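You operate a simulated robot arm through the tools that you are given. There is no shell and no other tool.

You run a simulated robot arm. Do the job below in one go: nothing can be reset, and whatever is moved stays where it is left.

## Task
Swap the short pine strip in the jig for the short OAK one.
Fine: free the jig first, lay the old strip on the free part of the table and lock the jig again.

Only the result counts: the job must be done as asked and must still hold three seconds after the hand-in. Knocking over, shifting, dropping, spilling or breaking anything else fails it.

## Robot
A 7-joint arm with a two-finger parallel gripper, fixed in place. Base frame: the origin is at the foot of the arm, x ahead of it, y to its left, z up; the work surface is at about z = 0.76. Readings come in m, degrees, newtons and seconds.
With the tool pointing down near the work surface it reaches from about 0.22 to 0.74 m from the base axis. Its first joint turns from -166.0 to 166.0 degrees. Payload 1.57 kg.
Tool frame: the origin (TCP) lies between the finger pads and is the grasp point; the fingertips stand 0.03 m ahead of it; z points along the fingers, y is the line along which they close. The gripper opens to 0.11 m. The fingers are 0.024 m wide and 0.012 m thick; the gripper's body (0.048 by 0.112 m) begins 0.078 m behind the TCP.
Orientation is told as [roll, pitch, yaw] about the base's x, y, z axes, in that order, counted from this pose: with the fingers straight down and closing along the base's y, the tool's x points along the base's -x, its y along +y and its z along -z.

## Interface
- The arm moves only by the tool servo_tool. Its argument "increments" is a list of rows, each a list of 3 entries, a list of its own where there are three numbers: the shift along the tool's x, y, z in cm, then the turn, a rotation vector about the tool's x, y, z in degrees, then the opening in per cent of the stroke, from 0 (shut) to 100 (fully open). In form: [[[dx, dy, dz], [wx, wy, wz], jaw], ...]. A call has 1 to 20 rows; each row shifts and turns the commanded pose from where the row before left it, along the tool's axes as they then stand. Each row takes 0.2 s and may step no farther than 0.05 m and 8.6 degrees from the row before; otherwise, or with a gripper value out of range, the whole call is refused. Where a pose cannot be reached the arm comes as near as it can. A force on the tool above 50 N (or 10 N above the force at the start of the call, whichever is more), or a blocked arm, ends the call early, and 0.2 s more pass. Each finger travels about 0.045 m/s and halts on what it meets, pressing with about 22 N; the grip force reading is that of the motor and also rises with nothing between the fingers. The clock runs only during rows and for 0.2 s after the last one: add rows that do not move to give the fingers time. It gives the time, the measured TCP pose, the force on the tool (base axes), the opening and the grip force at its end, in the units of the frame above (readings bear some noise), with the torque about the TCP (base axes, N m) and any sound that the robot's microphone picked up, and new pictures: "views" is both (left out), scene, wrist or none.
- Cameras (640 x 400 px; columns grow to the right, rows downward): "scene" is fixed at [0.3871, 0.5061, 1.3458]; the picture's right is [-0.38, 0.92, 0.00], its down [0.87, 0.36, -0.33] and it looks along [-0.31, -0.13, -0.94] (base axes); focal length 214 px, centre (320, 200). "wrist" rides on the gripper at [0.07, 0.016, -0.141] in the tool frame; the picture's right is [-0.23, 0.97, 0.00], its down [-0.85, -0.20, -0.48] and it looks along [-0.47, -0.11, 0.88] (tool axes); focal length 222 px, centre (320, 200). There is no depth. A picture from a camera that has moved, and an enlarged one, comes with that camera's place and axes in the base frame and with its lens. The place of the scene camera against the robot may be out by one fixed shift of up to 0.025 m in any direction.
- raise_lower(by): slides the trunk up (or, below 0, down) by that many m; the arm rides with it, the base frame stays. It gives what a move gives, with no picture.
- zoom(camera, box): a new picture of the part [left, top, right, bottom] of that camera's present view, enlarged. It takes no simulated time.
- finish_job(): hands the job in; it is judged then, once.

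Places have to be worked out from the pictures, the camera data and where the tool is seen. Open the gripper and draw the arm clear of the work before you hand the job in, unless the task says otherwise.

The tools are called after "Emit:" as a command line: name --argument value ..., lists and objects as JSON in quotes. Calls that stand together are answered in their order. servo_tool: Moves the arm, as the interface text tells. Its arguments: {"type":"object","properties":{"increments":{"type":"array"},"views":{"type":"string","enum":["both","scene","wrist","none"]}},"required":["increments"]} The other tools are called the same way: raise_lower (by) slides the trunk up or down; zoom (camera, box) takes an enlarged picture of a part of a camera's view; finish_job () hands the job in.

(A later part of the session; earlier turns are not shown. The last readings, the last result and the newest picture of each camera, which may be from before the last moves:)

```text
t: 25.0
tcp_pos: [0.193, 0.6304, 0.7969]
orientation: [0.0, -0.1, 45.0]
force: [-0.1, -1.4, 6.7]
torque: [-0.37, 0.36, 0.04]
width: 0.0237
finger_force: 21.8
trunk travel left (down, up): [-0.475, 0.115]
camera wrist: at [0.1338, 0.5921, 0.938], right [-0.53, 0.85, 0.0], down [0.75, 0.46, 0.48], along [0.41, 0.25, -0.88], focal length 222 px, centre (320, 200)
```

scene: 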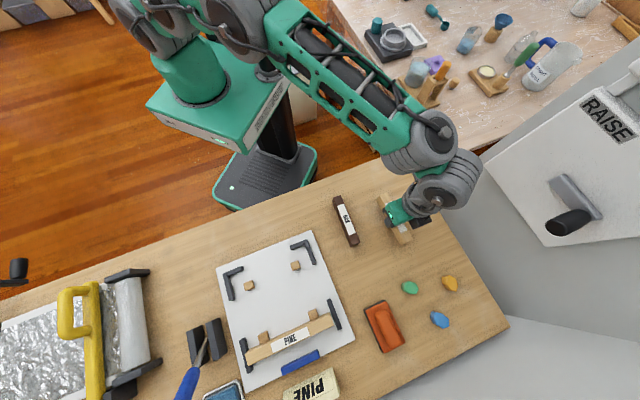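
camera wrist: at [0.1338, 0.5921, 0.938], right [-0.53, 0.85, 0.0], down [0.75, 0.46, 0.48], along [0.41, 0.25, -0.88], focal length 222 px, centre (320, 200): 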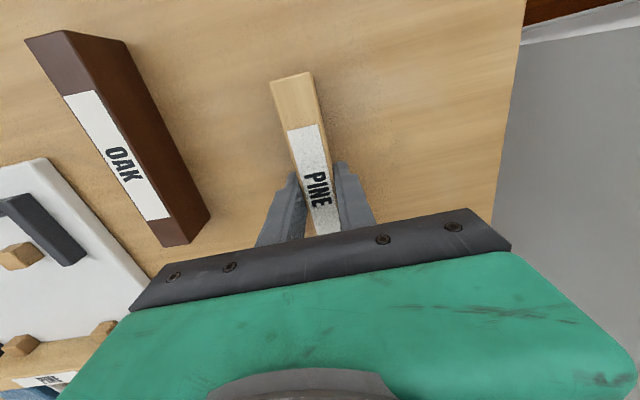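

Contact registered at TCP z 0.797 (6.7 N), so the pine is on the table. I'll open the fingers and lift straight off.

Emit:
servo_tool --increments '[[[0, 0, 0], [0, 0, 0], 60], [[0, 0, 0], [0, 0, 0], 60], [[0, 0, 0], [0, 0, 0], 60], [[0, 0, -2], [0, 0, 0], 60], [[0, 0, -4], [0, 0, 0], 60], [[0, 0, -4], [0, 0, 0], 60], [[0, 0, -4], [0, 0, 0], 60], [[0, 0, -1.5], [0, 0, 0], 60], [[0, 0, 0], [0, 0, 0], 60]]' --views "both"

```text
t: 27.0
tcp_pos: [0.1929, 0.6278, 0.9517]
orientation: [0.0, 0.0, 44.9]
force: [-0.1, 0.5, 0.7]
torque: [-0.04, -0.01, 0.03]
width: 0.066
finger_force: 0.0
trunk travel left (down, up): [-0.475, 0.115]
camera wrist: at [0.1334, 0.592, 1.0932], right [-0.53, 0.85, 0.0], down [0.75, 0.46, 0.48], along [0.41, 0.25, -0.88], focal length 222 px, centre (320, 200)
```

scene: 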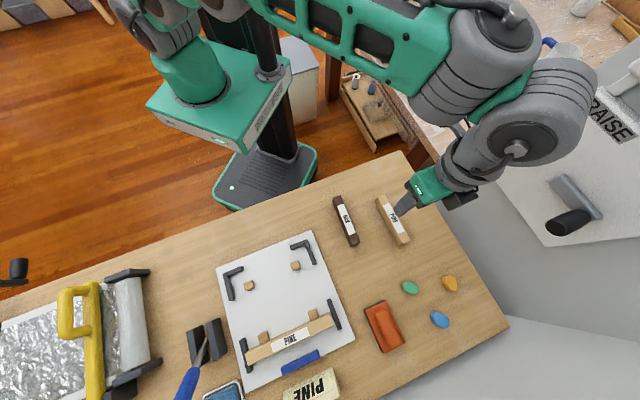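
wrist: 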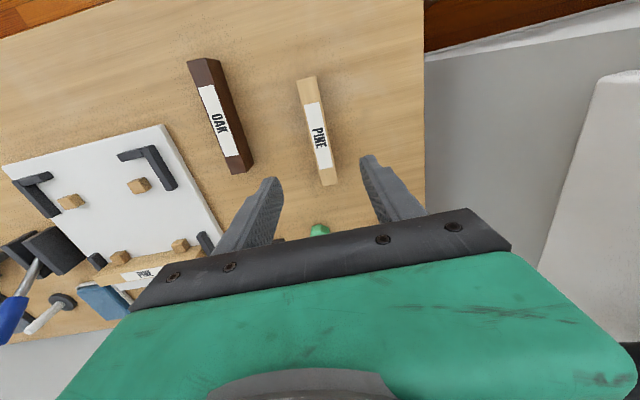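

The pine is standing on its own on the free table. Next I'll measure the oak precisely, using the pine at its known pose beside it as a check.

Emit:
zoom --camera "wrist" --box '[160, 40, 360, 200]'

Emit:
zoom --camera "scene" --box '[310, 170, 430, 260]'

```text
2.50 times, centred on (260, 120) of wrist
camera zoom: at [0.1334, 0.592, 1.0932], right [-0.53, 0.85, 0.0], down [0.75, 0.46, 0.48], along [0.41, 0.25, -0.88], focal length 555 px, centre (470, 400)
```

zoom: 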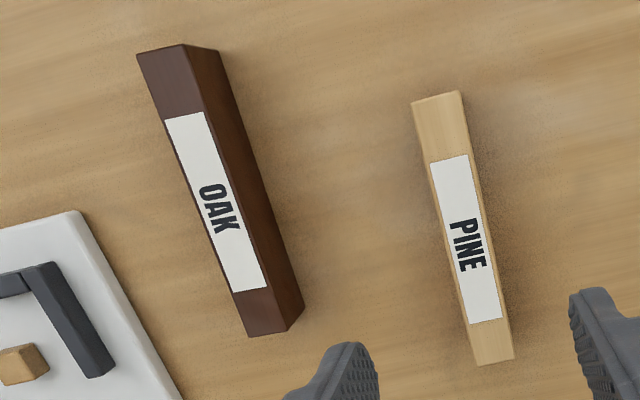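

```text
4.44 times, centred on (370, 215) of scene
camera zoom: at [0.3871, 0.5061, 1.3458], right [-0.38, 0.92, 0.0], down [0.87, 0.36, -0.33], along [-0.31, -0.13, -0.94], focal length 953 px, centre (98, 133)
```

zoom: 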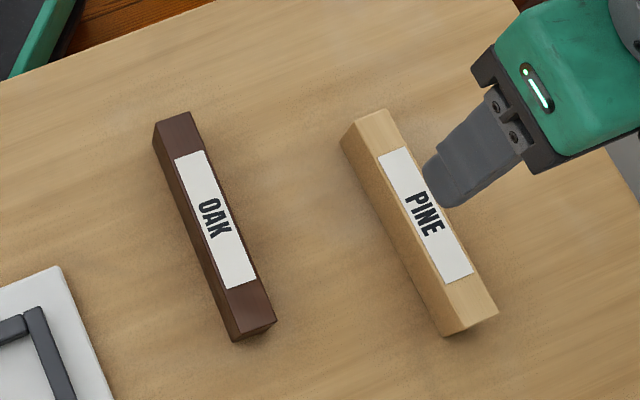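

The oak triangulates to centre s 0.5315, l 0.190, top z 0.800, with its axis about 2.7° off the jig direction (yaw 42.3°) and the same length as the pine. I'll move over it, turn the tool to match, and check before grasping.

Emit:
servo_tool --increments '[[[1.65, -3.97, 0], [0, 0, 0.9], 60], [[1.65, -3.97, 0], [0, 0, 0.9], 60], [[1.65, -3.97, 0], [0, 0, 0.9], 60], [[0, 0, 3], [0, 0, 0], 60], [[0, 0, 4], [0, 0, 0], 60], [[0, 0, 0], [0, 0, 0], 60], [[0, 0, 0], [0, 0, 0], 60]]' --views "both"

Emit:
zoom --camera "wrist" --box '[220, 30, 420, 220]'

```text
t: 28.6
tcp_pos: [0.2401, 0.5105, 0.8808]
orientation: [0.0, 0.1, 42.3]
force: [0.7, 0.0, 0.8]
torque: [0.05, 0.01, 0.02]
width: 0.0657
finger_force: 0.0
trunk travel left (down, up): [-0.475, 0.115]
camera wrist: at [0.1795, 0.4756, 1.0221], right [-0.49, 0.87, 0.0], down [0.77, 0.43, 0.48], along [0.42, 0.23, -0.88], focal length 222 px, centre (320, 200)
```

scene: 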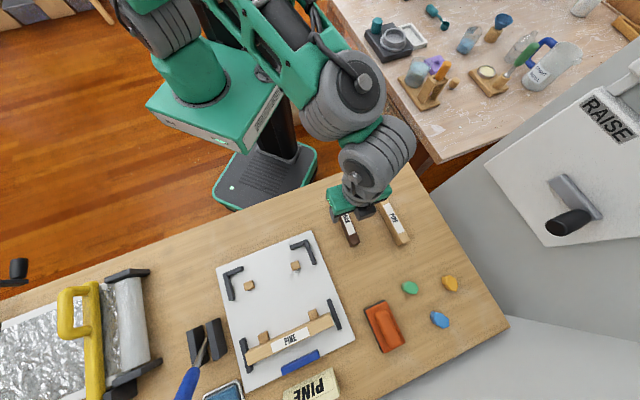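
wrist: 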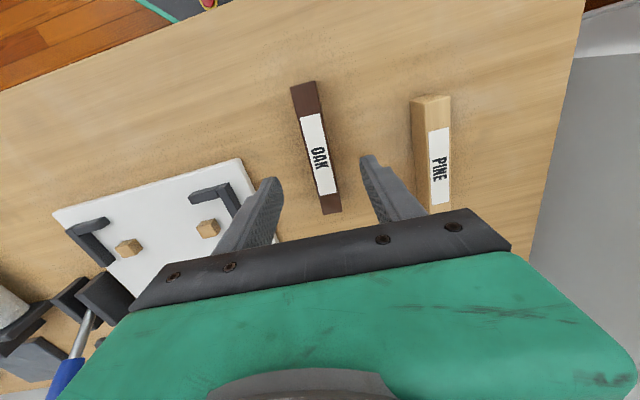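

```text
2.11 times, centred on (320, 125) of wrist
camera zoom: at [0.1795, 0.4756, 1.0221], right [-0.49, 0.87, 0.0], down [0.77, 0.43, 0.48], along [0.42, 0.23, -0.88], focal length 468 px, centre (320, 358)
```

zoom: 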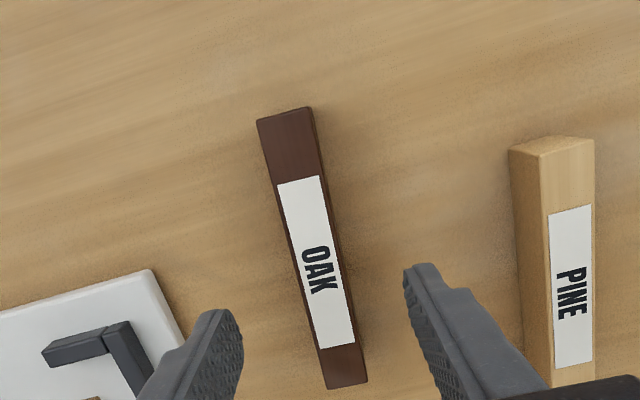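

The oak is centred under the tool to within 1 mm and 0.3°. I'll descend to TCP z about 0.799 and grip it.

Emit:
servo_tool --increments '[[[0, 0, 4], [0, 0, 0], 60], [[0, 0, 3], [0, 0, 0], 60], [[0, 0, 1.15], [0, 0, 0], 60], [[0, 0, 0], [0, 0, 0], 60], [[0, 0, 0], [0, 0, 0], 5], [[0, 0, 0], [0, 0, 0], 5], [[0, 0, 0], [0, 0, 0], 5], [[0, 0, 0], [0, 0, 0], 5]]' --views "wrist"

```text
t: 30.4
tcp_pos: [0.239, 0.511, 0.7995]
orientation: [0.0, 0.0, 42.3]
force: [-0.4, -0.4, 0.4]
torque: [-0.01, -0.01, 0.0]
width: 0.0231
finger_force: 22.0
trunk travel left (down, up): [-0.475, 0.115]
camera wrist: at [0.1787, 0.4758, 0.9421], right [-0.49, 0.87, 0.0], down [0.77, 0.43, 0.48], along [0.42, 0.23, -0.88], focal length 222 px, centre (320, 200)
```

wrist: 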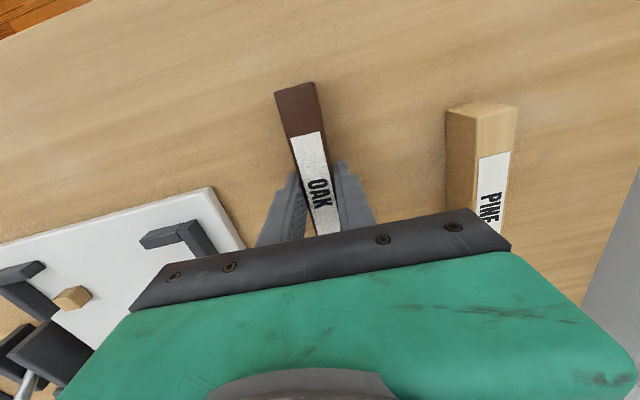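

The oak is gripped (width 0.0231) and centred in the hand. I'll lift it straight up, turn to 45°, and carry it over the jig slot.

Emit:
servo_tool --increments '[[[0, 0, -0.5], [0, 0, 0], 5], [[0, 0, -1.5], [0, 0, 0], 5], [[0, 0, -4], [0, 0, 0], 5], [[0, 0, -4], [0, 0, 0], 5], [[0, 0, -3], [0, 0, 0], 5], [[0, 0, -2], [0, 0, -2.7], 5], [[-2.99, -3.64, 0], [0, 0, 0], 5], [[-2.99, -3.64, 0], [0, 0, 0], 5], [[-2.99, -3.64, 0], [0, 0, 0], 5], [[-2.99, -3.64, 0], [0, 0, 0], 5], [[0, 0, 0], [0, 0, 0], 5], [[0, 0, 0], [0, 0, 0], 5]]' --views "both"

Emit:
zoom --camera "wrist" --box '[200, 0, 420, 220]'

Emit:
zoom --camera "scene" --box '[200, 220, 440, 400]'

```text
t: 33.0
tcp_pos: [0.4273, 0.4904, 0.95]
orientation: [0.0, 0.0, 45.0]
force: [0.3, -1.0, -1.2]
torque: [0.0, -0.04, 0.03]
width: 0.0235
finger_force: 21.5
trunk travel left (down, up): [-0.475, 0.115]
camera wrist: at [0.3685, 0.4525, 1.0916], right [-0.53, 0.85, 0.0], down [0.75, 0.46, 0.48], along [0.41, 0.25, -0.88], focal length 222 px, centre (320, 200)
```

scene: 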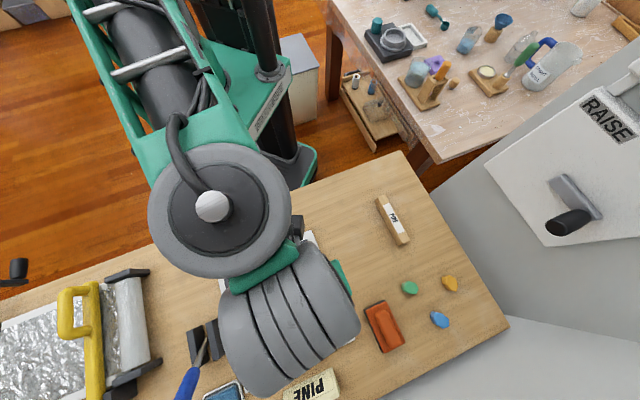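
wrist: 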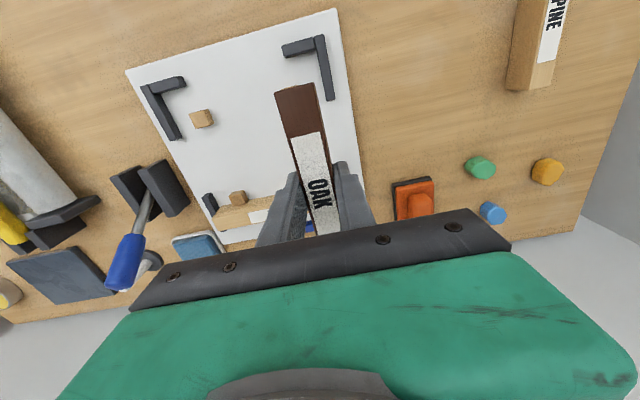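

```text
1.82 times, centred on (310, 110) of wrist
camera zoom: at [0.3685, 0.4525, 1.0916], right [-0.53, 0.85, 0.0], down [0.75, 0.46, 0.48], along [0.41, 0.25, -0.88], focal length 404 px, centre (338, 364)
```

zoom: 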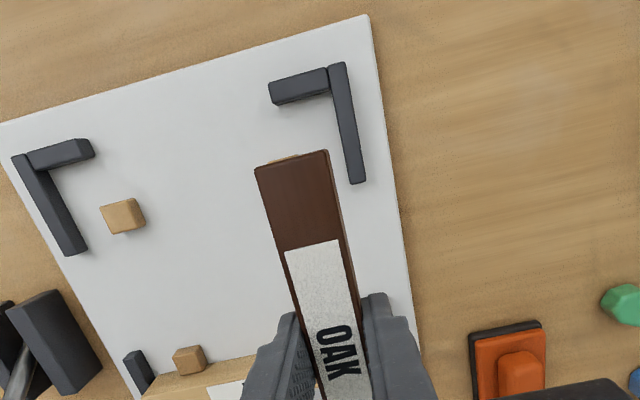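

```text
2.22 times, centred on (320, 310) of scene
camera zoom: at [0.3871, 0.5061, 1.3458], right [-0.38, 0.92, 0.0], down [0.87, 0.36, -0.33], along [-0.31, -0.13, -0.94], focal length 477 px, centre (320, -44)
```

zoom: 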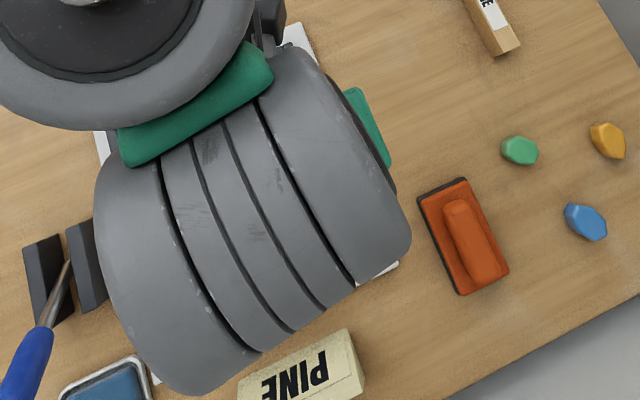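

The hand is 1–2 mm short of the pine's recorded pose, so I'll correct by that and lower until the oak sits just above the fences, then inspect.

Emit:
servo_tool --increments '[[[-0.1, 0.17, 2.5], [0, 0, 0], 5], [[0, 0, 3.5], [0, 0, 0], 5], [[0, 0, 3], [0, 0, 0], 5], [[0, 0, 0], [0, 0, 0], 5], [[0, 0, 0], [0, 0, 0], 5]]' --views "both"

Emit:
zoom --camera "wrist" --box '[230, 20, 390, 180]'

Emit:
zoom --camera "scene" --box '[210, 220, 370, 380]'

```text
t: 34.2
tcp_pos: [0.4265, 0.4944, 0.8587]
orientation: [0.1, 0.1, 45.0]
force: [-1.0, -0.2, -0.6]
torque: [-0.01, -0.02, 0.04]
width: 0.0233
finger_force: 21.8
trunk travel left (down, up): [-0.475, 0.115]
camera wrist: at [0.3675, 0.4553, 1.001], right [-0.53, 0.85, 0.0], down [0.75, 0.46, 0.48], along [0.41, 0.25, -0.88], focal length 222 px, centre (320, 200)
```

scene: 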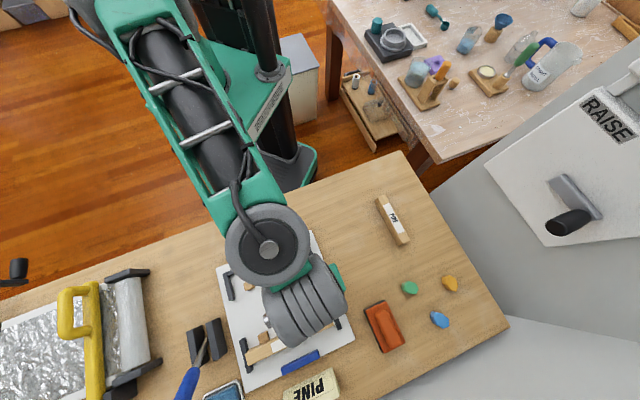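
wrist: 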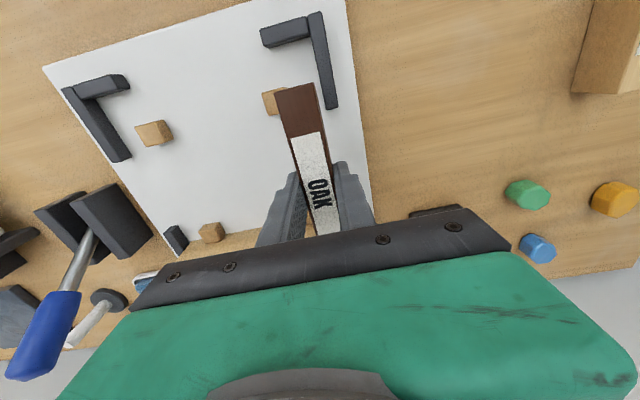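

```text
2.50 times, centred on (310, 100) of wrist
camera zoom: at [0.3675, 0.4553, 1.001], right [-0.53, 0.85, 0.0], down [0.75, 0.46, 0.48], along [0.41, 0.25, -0.88], focal length 555 px, centre (345, 450)
```

zoom: 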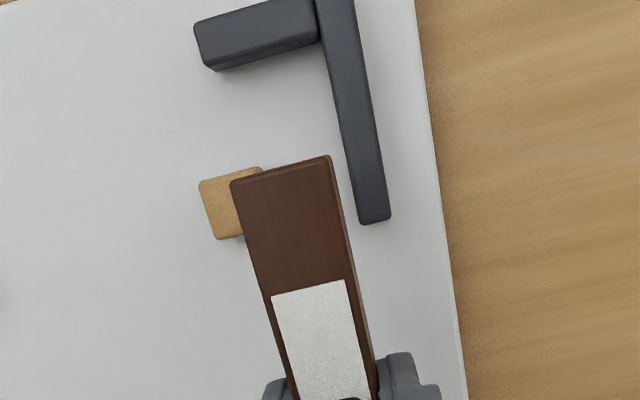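

```text
2.50 times, centred on (290, 300) of scene
camera zoom: at [0.3871, 0.5061, 1.3458], right [-0.38, 0.92, 0.0], down [0.87, 0.36, -0.33], along [-0.31, -0.13, -0.94], focal length 536 px, centre (395, -50)
```

zoom: 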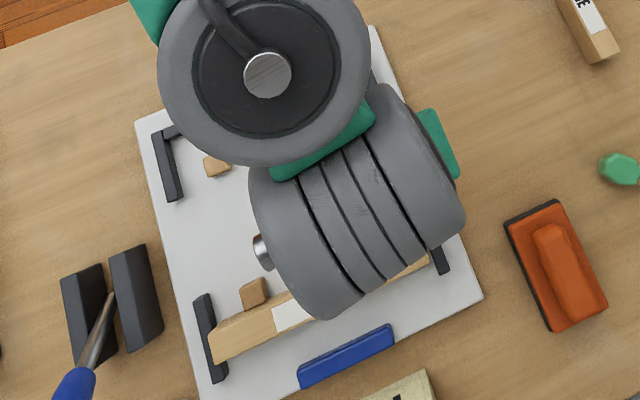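

Using the peg and fence edges as references, the slot centre is about 1.5 mm toward +l from where the hand is, and the oak should go about 1.5 mm back. I'll apply that and come down in small steps, watching the force.

Emit:
servo_tool --increments '[[[0.15, 0.15, 0.4], [0, 0, 0], 5], [[0, 0, 0.6], [0, 0, 0], 5], [[0, 0, 0], [0, 0, 0], 5], [[0, 0, 0], [0, 0, 0], 5]]' --views "wrist"

Emit:
zoom --camera "wrist" --box '[230, 10, 390, 170]'

```text
t: 35.2
tcp_pos: [0.424, 0.4921, 0.8484]
orientation: [0.0, 0.0, 45.0]
force: [0.2, -0.5, -0.2]
torque: [0.03, 0.01, -0.01]
width: 0.0237
finger_force: 22.5
trunk travel left (down, up): [-0.475, 0.115]
camera wrist: at [0.3656, 0.4549, 0.9911], right [-0.53, 0.85, 0.0], down [0.75, 0.46, 0.48], along [0.41, 0.25, -0.88], focal length 222 px, centre (320, 200)
```

wrist: 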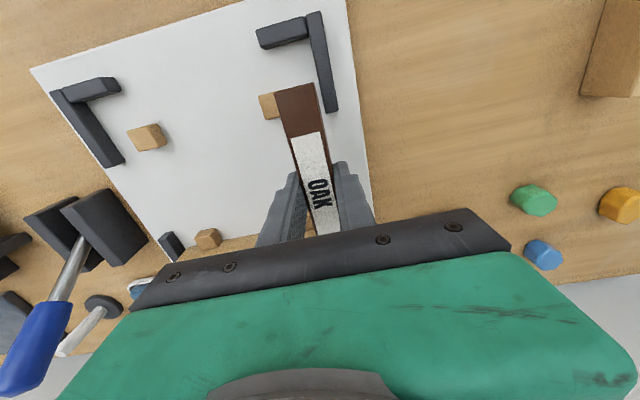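

```text
2.50 times, centred on (310, 90) of wrist
camera zoom: at [0.3656, 0.4549, 0.9911], right [-0.53, 0.85, 0.0], down [0.75, 0.46, 0.48], along [0.41, 0.25, -0.88], focal length 555 px, centre (345, 475)
```

zoom: 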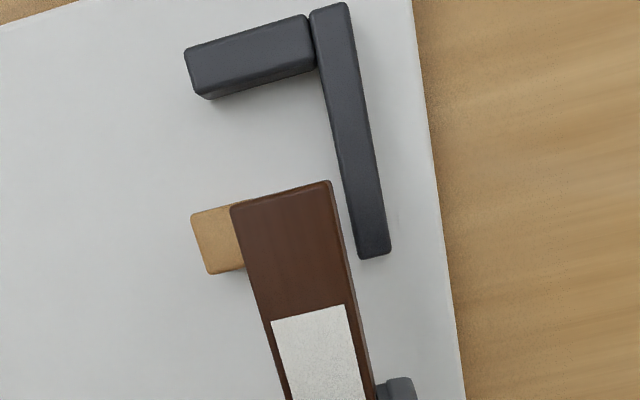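

The oak's back end lines up with the peg's back edge as the pine's did, with about 1–3 mm to spare on each side. Continuing down in small steps.

Emit:
servo_tool --increments '[[[0, 0, 0.5], [0, 0, 0], 5], [[0, 0, 0.5], [0, 0, 0], 5], [[0, 0, 0], [0, 0, 0], 5]]' --views "wrist"

Emit:
zoom --camera "wrist" --box '[230, 10, 390, 170]'

```text
t: 36.0
tcp_pos: [0.4247, 0.4924, 0.8385]
orientation: [0.0, 0.0, 45.0]
force: [0.0, -1.3, 0.0]
torque: [0.0, -0.02, 0.0]
width: 0.0235
finger_force: 21.6
trunk travel left (down, up): [-0.475, 0.115]
camera wrist: at [0.3658, 0.4553, 0.9807], right [-0.53, 0.85, 0.0], down [0.75, 0.46, 0.48], along [0.41, 0.25, -0.88], focal length 222 px, centre (320, 200)
```

wrist: 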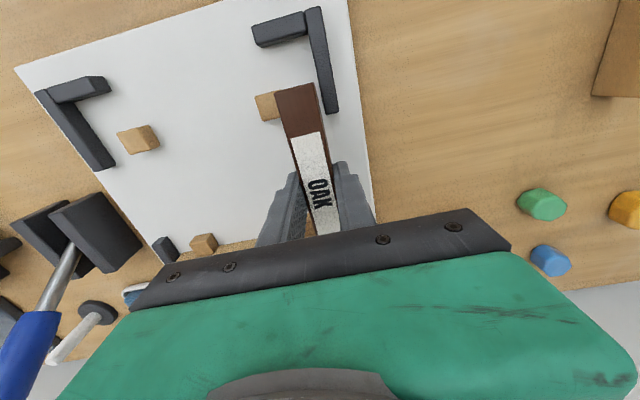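

```text
2.50 times, centred on (310, 90) of wrist
camera zoom: at [0.3658, 0.4553, 0.9807], right [-0.53, 0.85, 0.0], down [0.75, 0.46, 0.48], along [0.41, 0.25, -0.88], focal length 555 px, centre (345, 475)
```

zoom: 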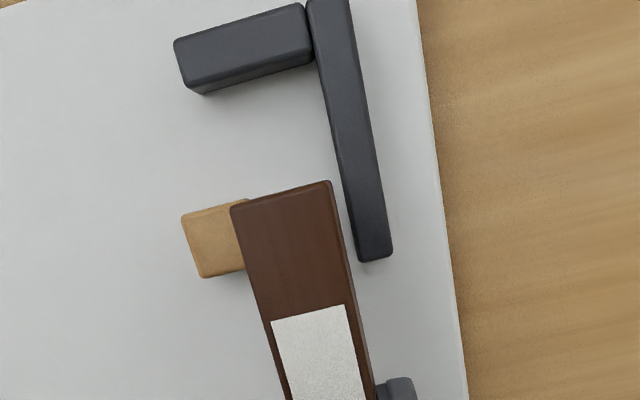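

No contact yet and the gaps still look even on both sides. I'm going down another centimetre, slowly.

Emit:
servo_tool --increments '[[[0, 0, 0.4], [0, 0, 0], 5], [[0, 0, 0.4], [0, 0, 0], 5], [[0, 0, 0.4], [0, 0, 0], 5], [[0, 0, 0], [0, 0, 0], 5]]' --views "wrist"

Emit:
zoom --camera "wrist" --box '[230, 10, 390, 170]'

```text
t: 37.0
tcp_pos: [0.4245, 0.4928, 0.8273]
orientation: [0.1, 0.0, 45.0]
force: [0.3, -0.7, -0.7]
torque: [-0.02, 0.04, 0.01]
width: 0.0234
finger_force: 22.2
trunk travel left (down, up): [-0.475, 0.115]
camera wrist: at [0.366, 0.4559, 0.9683], right [-0.53, 0.85, 0.0], down [0.75, 0.46, 0.48], along [0.41, 0.25, -0.88], focal length 222 px, centre (320, 200)
```

wrist: 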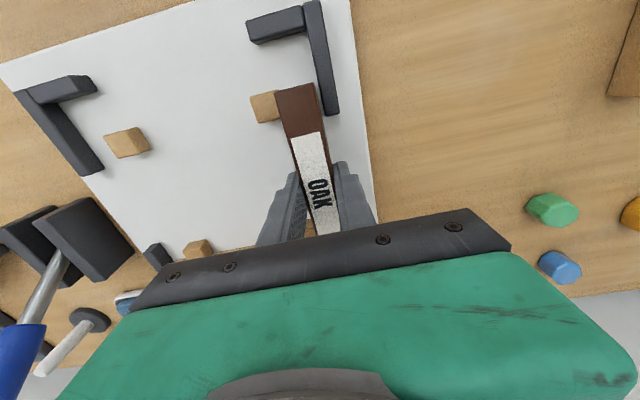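

```text
2.50 times, centred on (310, 90) of wrist
camera zoom: at [0.366, 0.4559, 0.9683], right [-0.53, 0.85, 0.0], down [0.75, 0.46, 0.48], along [0.41, 0.25, -0.88], focal length 555 px, centre (345, 475)
```

zoom: 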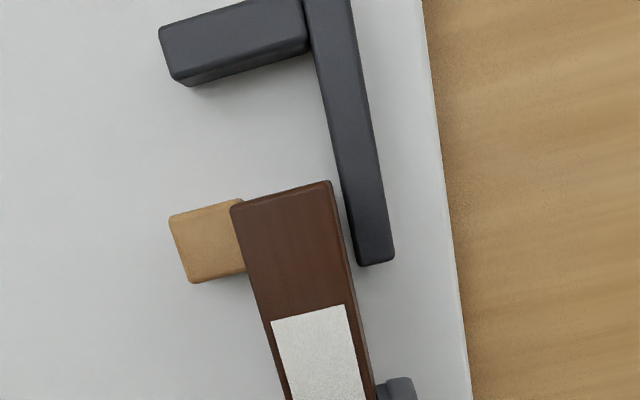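

Still no contact, and the oak's underside should now be inside the fences. I'll lower the remaining distance to the plate.

Emit:
servo_tool --increments '[[[0, 0, 0.4], [0, 0, 0], 5], [[0, 0, 0.4], [0, 0, 0], 5], [[0, 0, 0.3], [0, 0, 0], 5], [[0, 0, 0], [0, 0, 0], 5]]' --views "none"

```text
t: 38.0
tcp_pos: [0.4255, 0.4947, 0.8146]
orientation: [0.0, 0.1, 45.0]
force: [-0.6, 0.9, -1.1]
torque: [-0.01, -0.04, 0.04]
width: 0.0235
finger_force: 21.9
trunk travel left (down, up): [-0.475, 0.115]
```

Emit:
servo_tool --increments '[[[0, 0, 0.1], [0, 0, 0], 5], [[0, 0, 0.1], [0, 0, 0], 5], [[0, 0, 0], [0, 0, 0], 5]]' --views "wrist"

Emit:
zoom --camera "wrist" --box '[230, 10, 390, 170]'

```text
t: 38.8
tcp_pos: [0.4248, 0.495, 0.8144]
orientation: [0.0, 0.1, 44.9]
force: [-0.7, 0.1, -0.5]
torque: [0.02, 0.03, 0.01]
width: 0.0231
finger_force: 21.6
trunk travel left (down, up): [-0.475, 0.115]
camera wrist: at [0.366, 0.4561, 0.9561], right [-0.53, 0.85, 0.0], down [0.75, 0.46, 0.48], along [0.41, 0.25, -0.88], focal length 222 px, centre (320, 200)
```

wrist: 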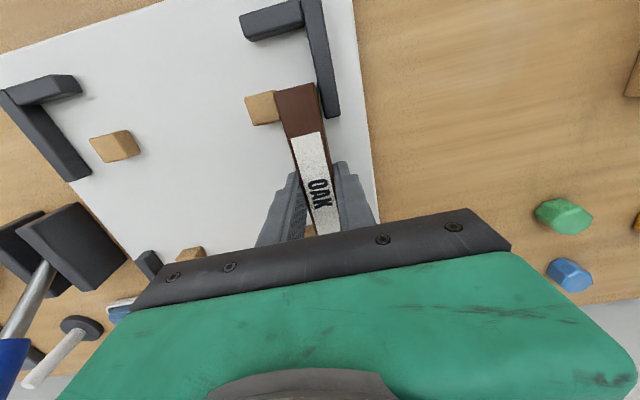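

```text
2.50 times, centred on (310, 90) of wrist
camera zoom: at [0.366, 0.4561, 0.9561], right [-0.53, 0.85, 0.0], down [0.75, 0.46, 0.48], along [0.41, 0.25, -0.88], focal length 555 px, centre (345, 475)
```

zoom: 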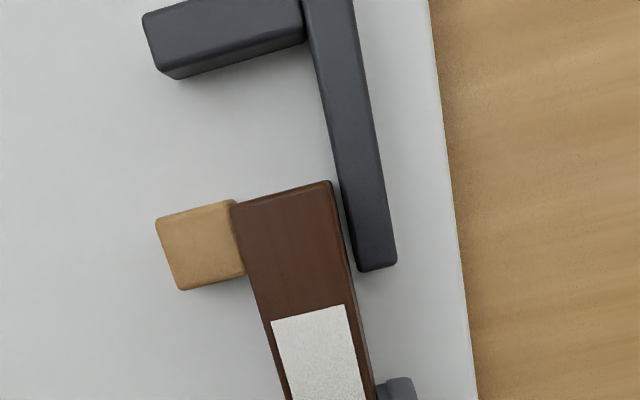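

Nearly down, with no load yet. Going on in millimetre steps until it touches the plate.

Emit:
servo_tool --increments '[[[0, 0, 0.1], [0, 0, 0], 5], [[0, 0, 0], [0, 0, 0], 5]]' --views "none"

Emit:
servo_tool --increments '[[[0, 0, 0.1], [0, 0, 0], 5], [[0, 0, 0], [0, 0, 0], 5]]' --views "none"

```text
t: 39.4
tcp_pos: [0.4249, 0.4943, 0.815]
orientation: [0.0, -0.1, 45.1]
force: [0.3, -1.4, 8.2]
torque: [-0.54, 0.42, 0.09]
width: 0.0234
finger_force: 22.3
trunk travel left (down, up): [-0.475, 0.115]
```

```text
t: 40.0
tcp_pos: [0.4243, 0.4935, 0.8138]
orientation: [0.0, -0.2, 44.9]
force: [1.7, -0.1, 15.2]
torque: [-0.2, 0.18, 0.04]
width: 0.0234
finger_force: 22.1
trunk travel left (down, up): [-0.475, 0.115]
```

Firm contact (15 N, with nearly balanced torque) at the height expected for the plate, so the oak is seated. I'll open, lift off, and inspect.

Emit:
servo_tool --increments '[[[0, 0, -0.1], [0, 0, 0], 5], [[0, 0, 0], [0, 0, 0], 60], [[0, 0, 0], [0, 0, 0], 60], [[0, 0, 0], [0, 0, 0], 60], [[0, 0, -2], [0, 0, 0], 60], [[0, 0, -4], [0, 0, 0], 60], [[0, 0, -4], [0, 0, 0], 60], [[0, 0, -4], [0, 0, 0], 60], [[0, 0, -2], [0, 0, 0], 60], [[0, 0, 0], [0, 0, 0], 60]]' --views "both"

Emit:
zoom --camera "wrist" --box '[240, 30, 400, 210]'

```text
t: 42.2
tcp_pos: [0.425, 0.4923, 0.9736]
orientation: [0.0, 0.0, 44.9]
force: [0.4, 0.5, -0.2]
torque: [-0.04, 0.01, -0.04]
width: 0.0659
finger_force: 0.0
trunk travel left (down, up): [-0.475, 0.115]
camera wrist: at [0.3663, 0.4546, 1.1146], right [-0.53, 0.85, 0.0], down [0.75, 0.46, 0.48], along [0.41, 0.25, -0.88], focal length 222 px, centre (320, 200)
```

scene: 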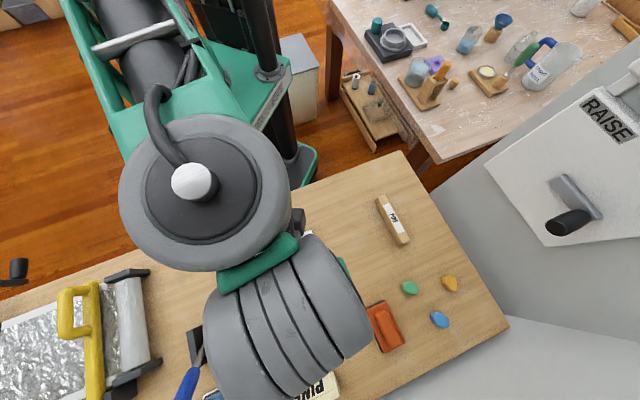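
wrist: 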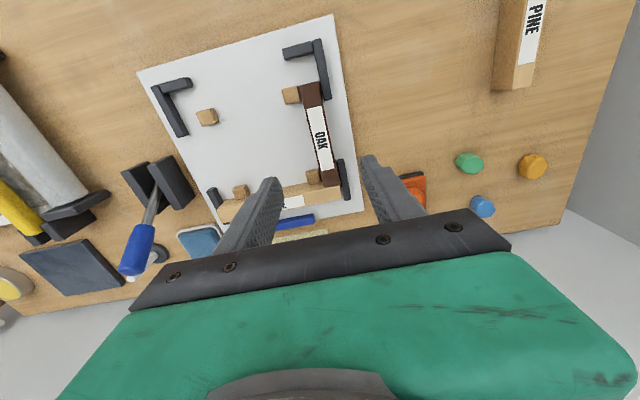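

```text
2.22 times, centred on (320, 120) of wrist
camera zoom: at [0.3663, 0.4546, 1.1146], right [-0.53, 0.85, 0.0], down [0.75, 0.46, 0.48], along [0.41, 0.25, -0.88], focal length 494 px, centre (320, 378)
```

zoom: 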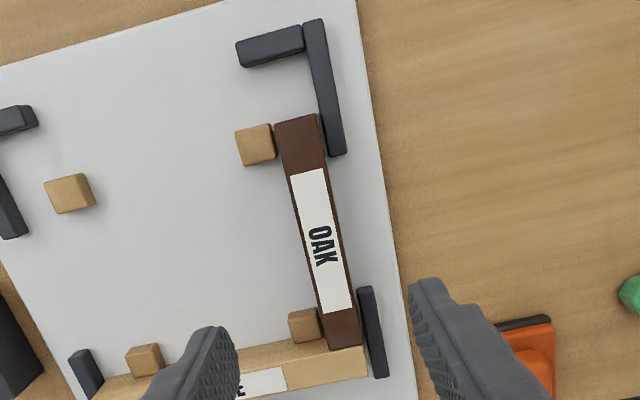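

The oak sits in the slot with its label up. I'll check both ends up close for fit against the peg, the fences and the long strip.

Emit:
zoom --camera "wrist" --box '[295, 140, 365, 200]'

Emit:
zoom --camera "wrist" --box '[275, 60, 345, 120]'

```text
6.67 times, centred on (330, 170) of wrist
camera zoom: at [0.3663, 0.4546, 1.1146], right [-0.53, 0.85, 0.0], down [0.75, 0.46, 0.48], along [0.41, 0.25, -0.88], focal length 1481 px, centre (253, 400)
```

zoom: 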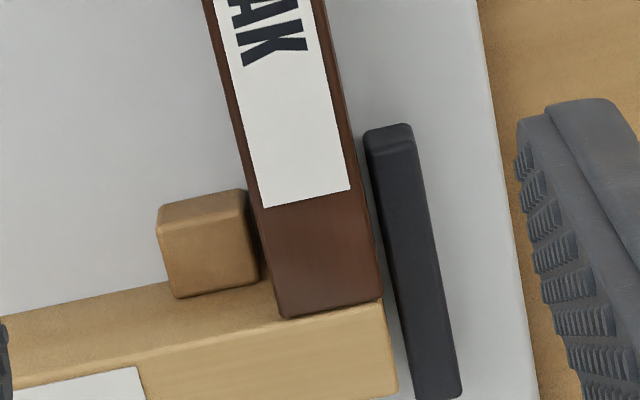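

```text
6.67 times, centred on (310, 90) of wrist
camera zoom: at [0.3663, 0.4546, 1.1146], right [-0.53, 0.85, 0.0], down [0.75, 0.46, 0.48], along [0.41, 0.25, -0.88], focal length 1481 px, centre (387, 933)
```

zoom: 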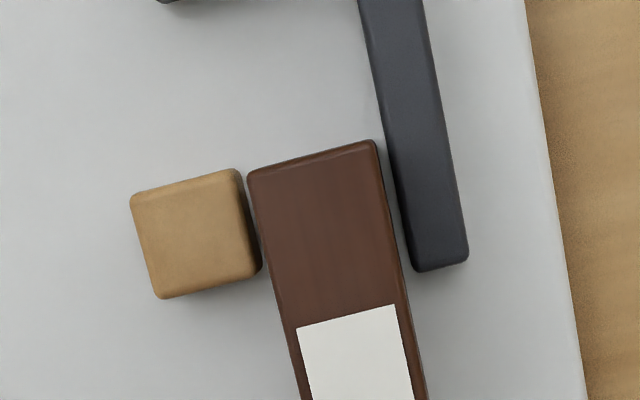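

Compared with the pine's old position, the oak is within about 0.5 mm along and 1 mm across, at 0.2° yaw, so it's seated properly. Now for locking: I'll move back over the lever and tilt the tool to the same pre-grasp pose I left it from.

Emit:
servo_tool --increments '[[[0, 0, -3], [0, 0, 0], 65], [[0.1, -4.54, 0], [0, 0, 0], 65], [[0.1, -4.54, 0], [0, 0, 0], 65], [[0.1, -4.54, 0], [0, 0, 0], 65], [[0.1, -4.54, 0], [0, 0, 0], 65], [[0.1, -4.54, 0], [0, 0, 0], 65], [[0, -4.54, 0], [0, 0, 0], 65], [[0, 0, 0], [0, -8.25, 0], 65], [[0, 0, 0], [0, -8.25, 0], 65], [[0, 0, 0], [0, -8.25, 0], 65], [[0, 0, 0], [0, -8.25, 0], 65], [[0, 0, 0], [0, 0, 0], 65]]' --views "both"

Emit:
zoom --camera "wrist" --box '[250, 20, 400, 200]'

Emit:
zoom --camera "scene" --box '[200, 220, 380, 400]'

```text
t: 44.8
tcp_pos: [0.6143, 0.2977, 1.0024]
orientation: [0.0, -33.1, 45.1]
force: [0.2, -0.8, -0.8]
torque: [0.01, 0.01, 0.01]
width: 0.0713
finger_force: 0.1
trunk travel left (down, up): [-0.475, 0.115]
camera wrist: at [0.5078, 0.213, 1.0835], right [-0.55, 0.82, 0.12], down [0.46, 0.18, 0.87], along [0.69, 0.54, -0.48], focal length 222 px, centre (320, 200)
```

scene: 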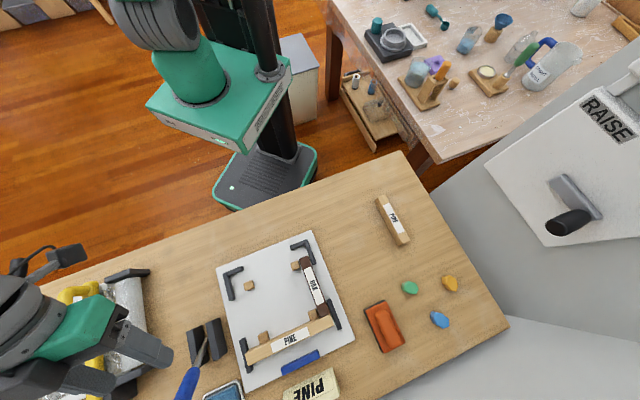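
wrist: 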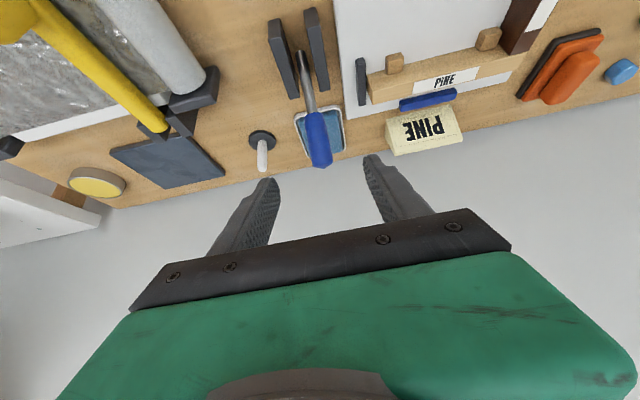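

```text
2.22 times, centred on (325, 110) of wrist
camera zoom: at [0.5078, 0.213, 1.0835], right [-0.55, 0.82, 0.12], down [0.46, 0.18, 0.87], along [0.69, 0.54, -0.48], focal length 494 px, centre (309, 400)
```

zoom: 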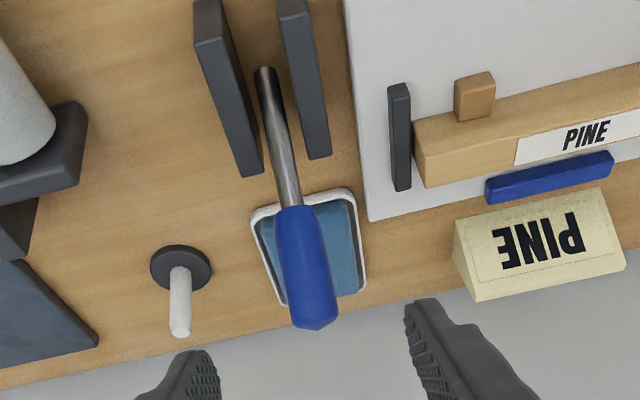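

```text
2.22 times, centred on (290, 310) of scene
camera zoom: at [0.3871, 0.5061, 1.3458], right [-0.38, 0.92, 0.0], down [0.87, 0.36, -0.33], along [-0.31, -0.13, -0.94], focal length 477 px, centre (387, -44)
```

zoom: 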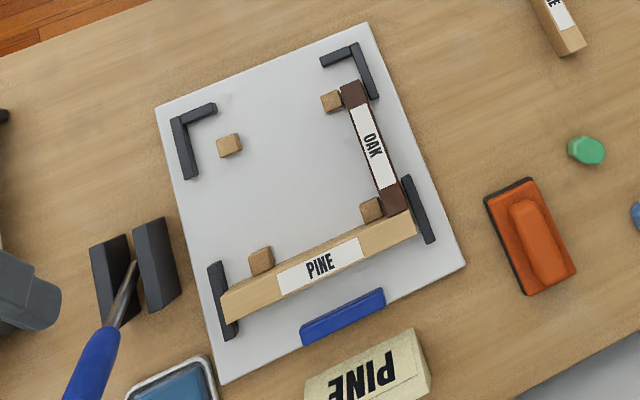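

Everything in the jig looks as it did at the start, apart from oak replacing pine. I'll advance along the tool axis to straddle the handle at the pose where I released it.

Emit:
servo_tool --increments '[[[0, -0.05, 4.5], [0, 0, 0], 65], [[0, 0, 4.5], [0, 0, 0], 65], [[0, 0, 4.0], [0, 0, 0], 65], [[0, 0, 2.8], [0, 0, 0], 65], [[0, 0, 0], [0, 0, 0], 65]]' --views "wrist"

```text
t: 46.0
tcp_pos: [0.6764, 0.3547, 0.8717]
orientation: [0.1, -33.0, 45.1]
force: [0.3, 0.2, -0.2]
torque: [0.01, -0.01, 0.0]
width: 0.0716
finger_force: 0.0
trunk travel left (down, up): [-0.475, 0.115]
camera wrist: at [0.5704, 0.2713, 0.9513], right [-0.55, 0.82, 0.12], down [0.46, 0.18, 0.87], along [0.69, 0.54, -0.48], focal length 222 px, centre (320, 200)
```

wrist: 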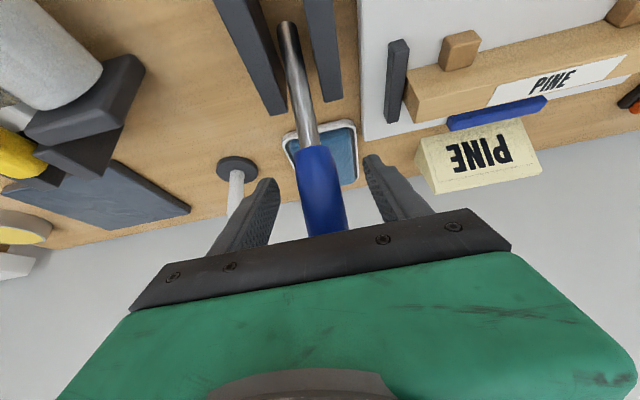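

The handle is squarely between the fingers. Closing on it.

Emit:
servo_tool --increments '[[[0, 0, 0.2], [0, 0, 0], 65], [[0, 0, 0], [0, 0, 0], 5], [[0, 0, 0], [0, 0, 0], 5], [[0, 0, 0], [0, 0, 0], 5], [[0, 0, 0], [0, 0, 0], 5]]' --views "wrist"

```text
t: 47.2
tcp_pos: [0.6757, 0.3585, 0.8691]
orientation: [-0.1, -33.0, 45.1]
force: [-0.1, -0.6, 0.0]
torque: [0.03, -0.01, -0.05]
width: 0.0272
finger_force: 25.7
trunk travel left (down, up): [-0.475, 0.115]
camera wrist: at [0.5702, 0.2729, 0.9499], right [-0.55, 0.82, 0.12], down [0.46, 0.18, 0.87], along [0.69, 0.54, -0.48], focal length 222 px, centre (320, 200)
```

wrist: 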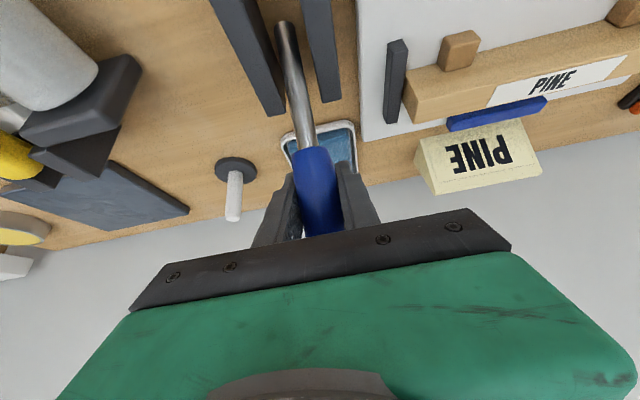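

Handle gripped. I'll swing the lever back along its arc toward the robot to re-clamp, doing the first half and then checking.

Emit:
servo_tool --increments '[[[0.65, 0, -1.28], [0, 0, 0], 5], [[0.83, 0, -1.18], [0, 0, 0], 5], [[0.98, 0, -1.05], [0, 0, 0], 5], [[1.12, 0, -0.91], [0, 0, 0], 5]]' --views "both"

```text
t: 48.2
tcp_pos: [0.6381, 0.3183, 0.8865]
orientation: [0.0, -33.1, 44.9]
force: [7.3, 2.6, -5.5]
torque: [0.53, -0.5, 0.02]
width: 0.0275
finger_force: 32.4
trunk travel left (down, up): [-0.475, 0.115]
camera wrist: at [0.5323, 0.2353, 0.9673], right [-0.55, 0.82, 0.12], down [0.46, 0.18, 0.87], along [0.69, 0.54, -0.48], focal length 222 px, centre (320, 200)
```

scene: 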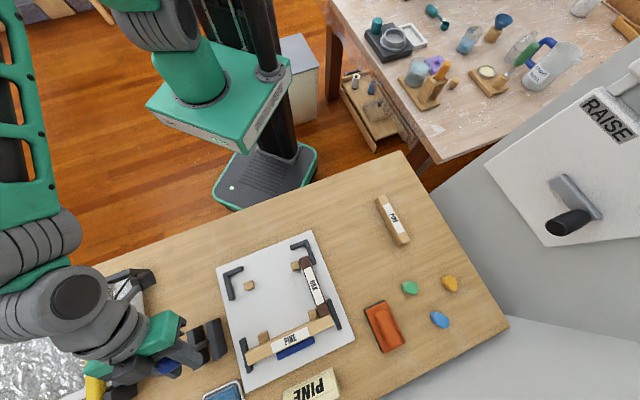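
wrist: 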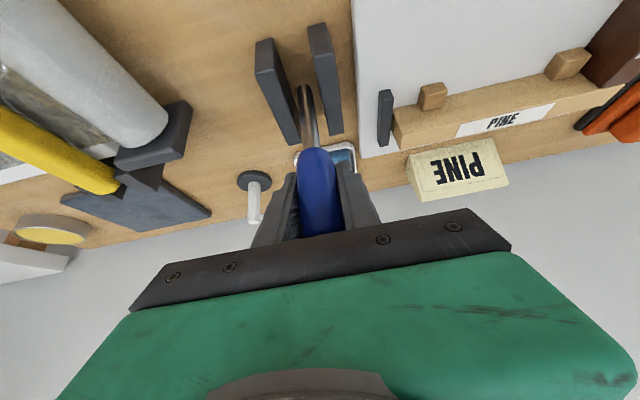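

The clamp bar is advancing toward the long strip. I'm continuing the arc.

Emit:
servo_tool --increments '[[[1.24, 0, -0.74], [0, 0, 0], 5], [[1.32, 0, -0.56], [0, 0, 0], 5], [[1.39, 0, -0.38], [0, 0, 0], 5]]' --views "both"

Emit:
zoom --camera "scene" --box '[200, 220, 380, 400]'

```text
t: 49.0
tcp_pos: [0.6087, 0.2905, 0.8807]
orientation: [-0.1, -33.1, 44.9]
force: [13.3, 3.3, 2.9]
torque: [0.82, -0.82, 0.05]
width: 0.0274
finger_force: 37.9
trunk travel left (down, up): [-0.475, 0.115]
camera wrist: at [0.503, 0.2062, 0.9616], right [-0.55, 0.82, 0.12], down [0.46, 0.18, 0.87], along [0.69, 0.54, -0.48], focal length 222 px, centre (320, 200)
```

scene: 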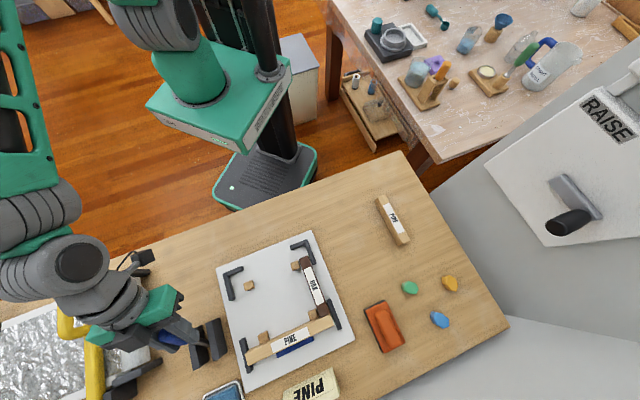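
wrist: 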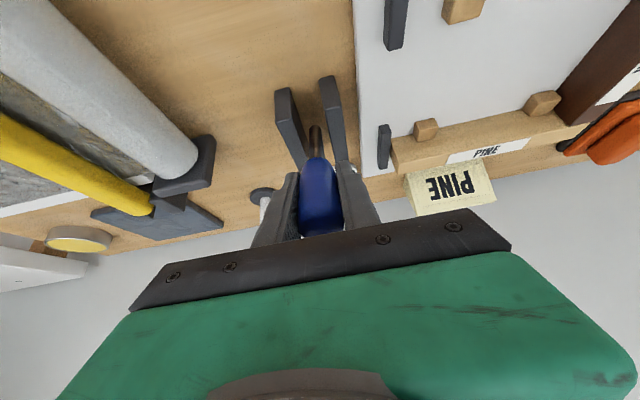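

```text
2.22 times, centred on (290, 310) of scene
camera zoom: at [0.3871, 0.5061, 1.3458], right [-0.38, 0.92, 0.0], down [0.87, 0.36, -0.33], along [-0.31, -0.13, -0.94], focal length 477 px, centre (387, -44)
```

zoom: 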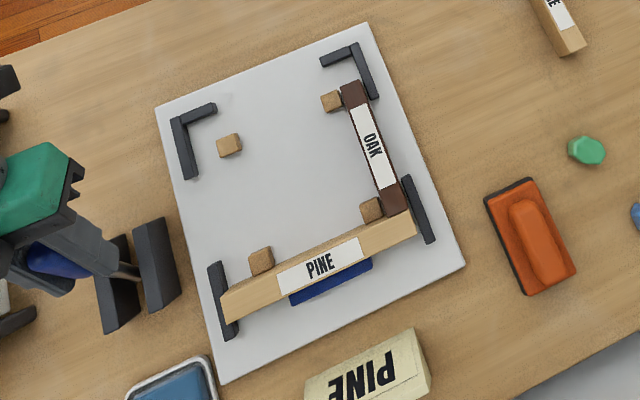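

The bar is almost back against the long strip. I'll finish the last degrees to the original locked angle.

Emit:
servo_tool --increments '[[[1.42, 0, -0.17], [0, 0, 0], 5], [[0.5, 0, 0], [0, 0, 0], 5], [[0, 0, 0], [0, 0, 0], 5]]' --views "both"

Emit:
zoom --camera "scene" --box '[200, 220, 380, 400]'

```text
t: 49.8
tcp_pos: [0.5959, 0.2787, 0.8709]
orientation: [0.1, -33.0, 45.1]
force: [9.5, 0.0, 6.2]
torque: [0.7, -0.59, 0.07]
width: 0.0277
finger_force: 37.9
trunk travel left (down, up): [-0.475, 0.115]
camera wrist: at [0.4902, 0.1932, 0.9516], right [-0.55, 0.82, 0.12], down [0.46, 0.18, 0.87], along [0.69, 0.54, -0.48], focal length 222 px, centre (320, 200)
```

scene: 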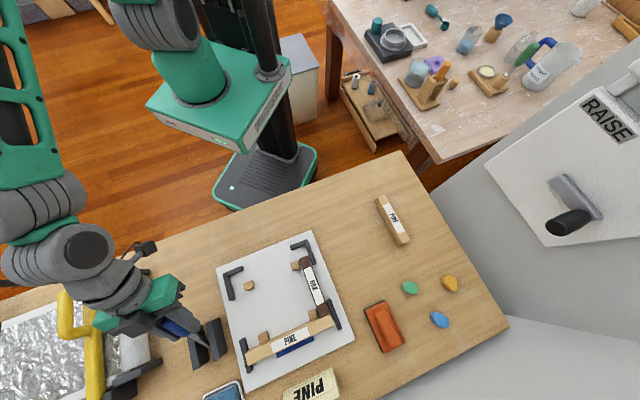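
wrist: 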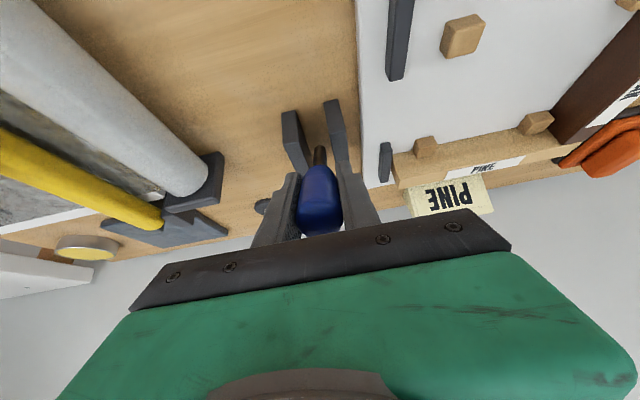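

```text
2.22 times, centred on (290, 310) of scene
camera zoom: at [0.3871, 0.5061, 1.3458], right [-0.38, 0.92, 0.0], down [0.87, 0.36, -0.33], along [-0.31, -0.13, -0.94], focal length 477 px, centre (387, -44)
```

zoom: 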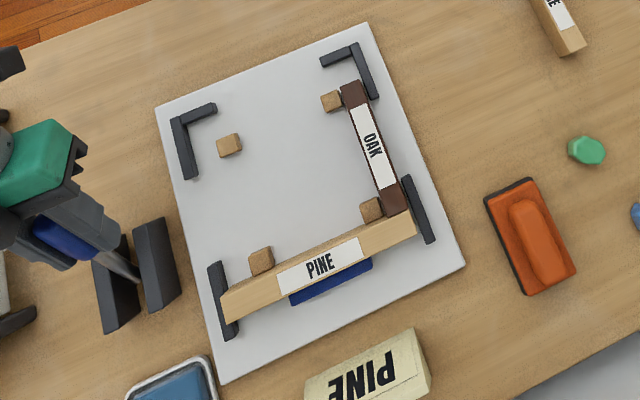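

It's almost at the starting angle (s 0.618 against 0.614 originally). I'll press a few more millimetres along the arc to be sure it reaches its locked stop.

Emit:
servo_tool --increments '[[[0.4, 0, 0], [0, 0, 0], 5], [[0.3, 0, 0], [0, 0, 0], 5], [[0, 0, 0], [0, 0, 0], 5]]' --views "wrist"

```text
t: 50.6
tcp_pos: [0.5949, 0.276, 0.8698]
orientation: [-0.3, -33.5, 45.2]
force: [26.0, 14.3, 14.2]
torque: [0.39, 0.06, 0.27]
width: 0.0274
finger_force: 37.2
trunk travel left (down, up): [-0.475, 0.115]
camera wrist: at [0.4889, 0.1919, 0.9497], right [-0.56, 0.82, 0.12], down [0.46, 0.18, 0.87], along [0.7, 0.54, -0.47], focal length 222 px, centre (320, 200)
```

wrist: 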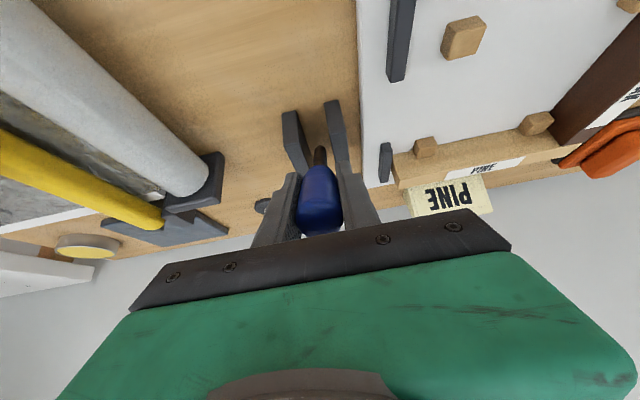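

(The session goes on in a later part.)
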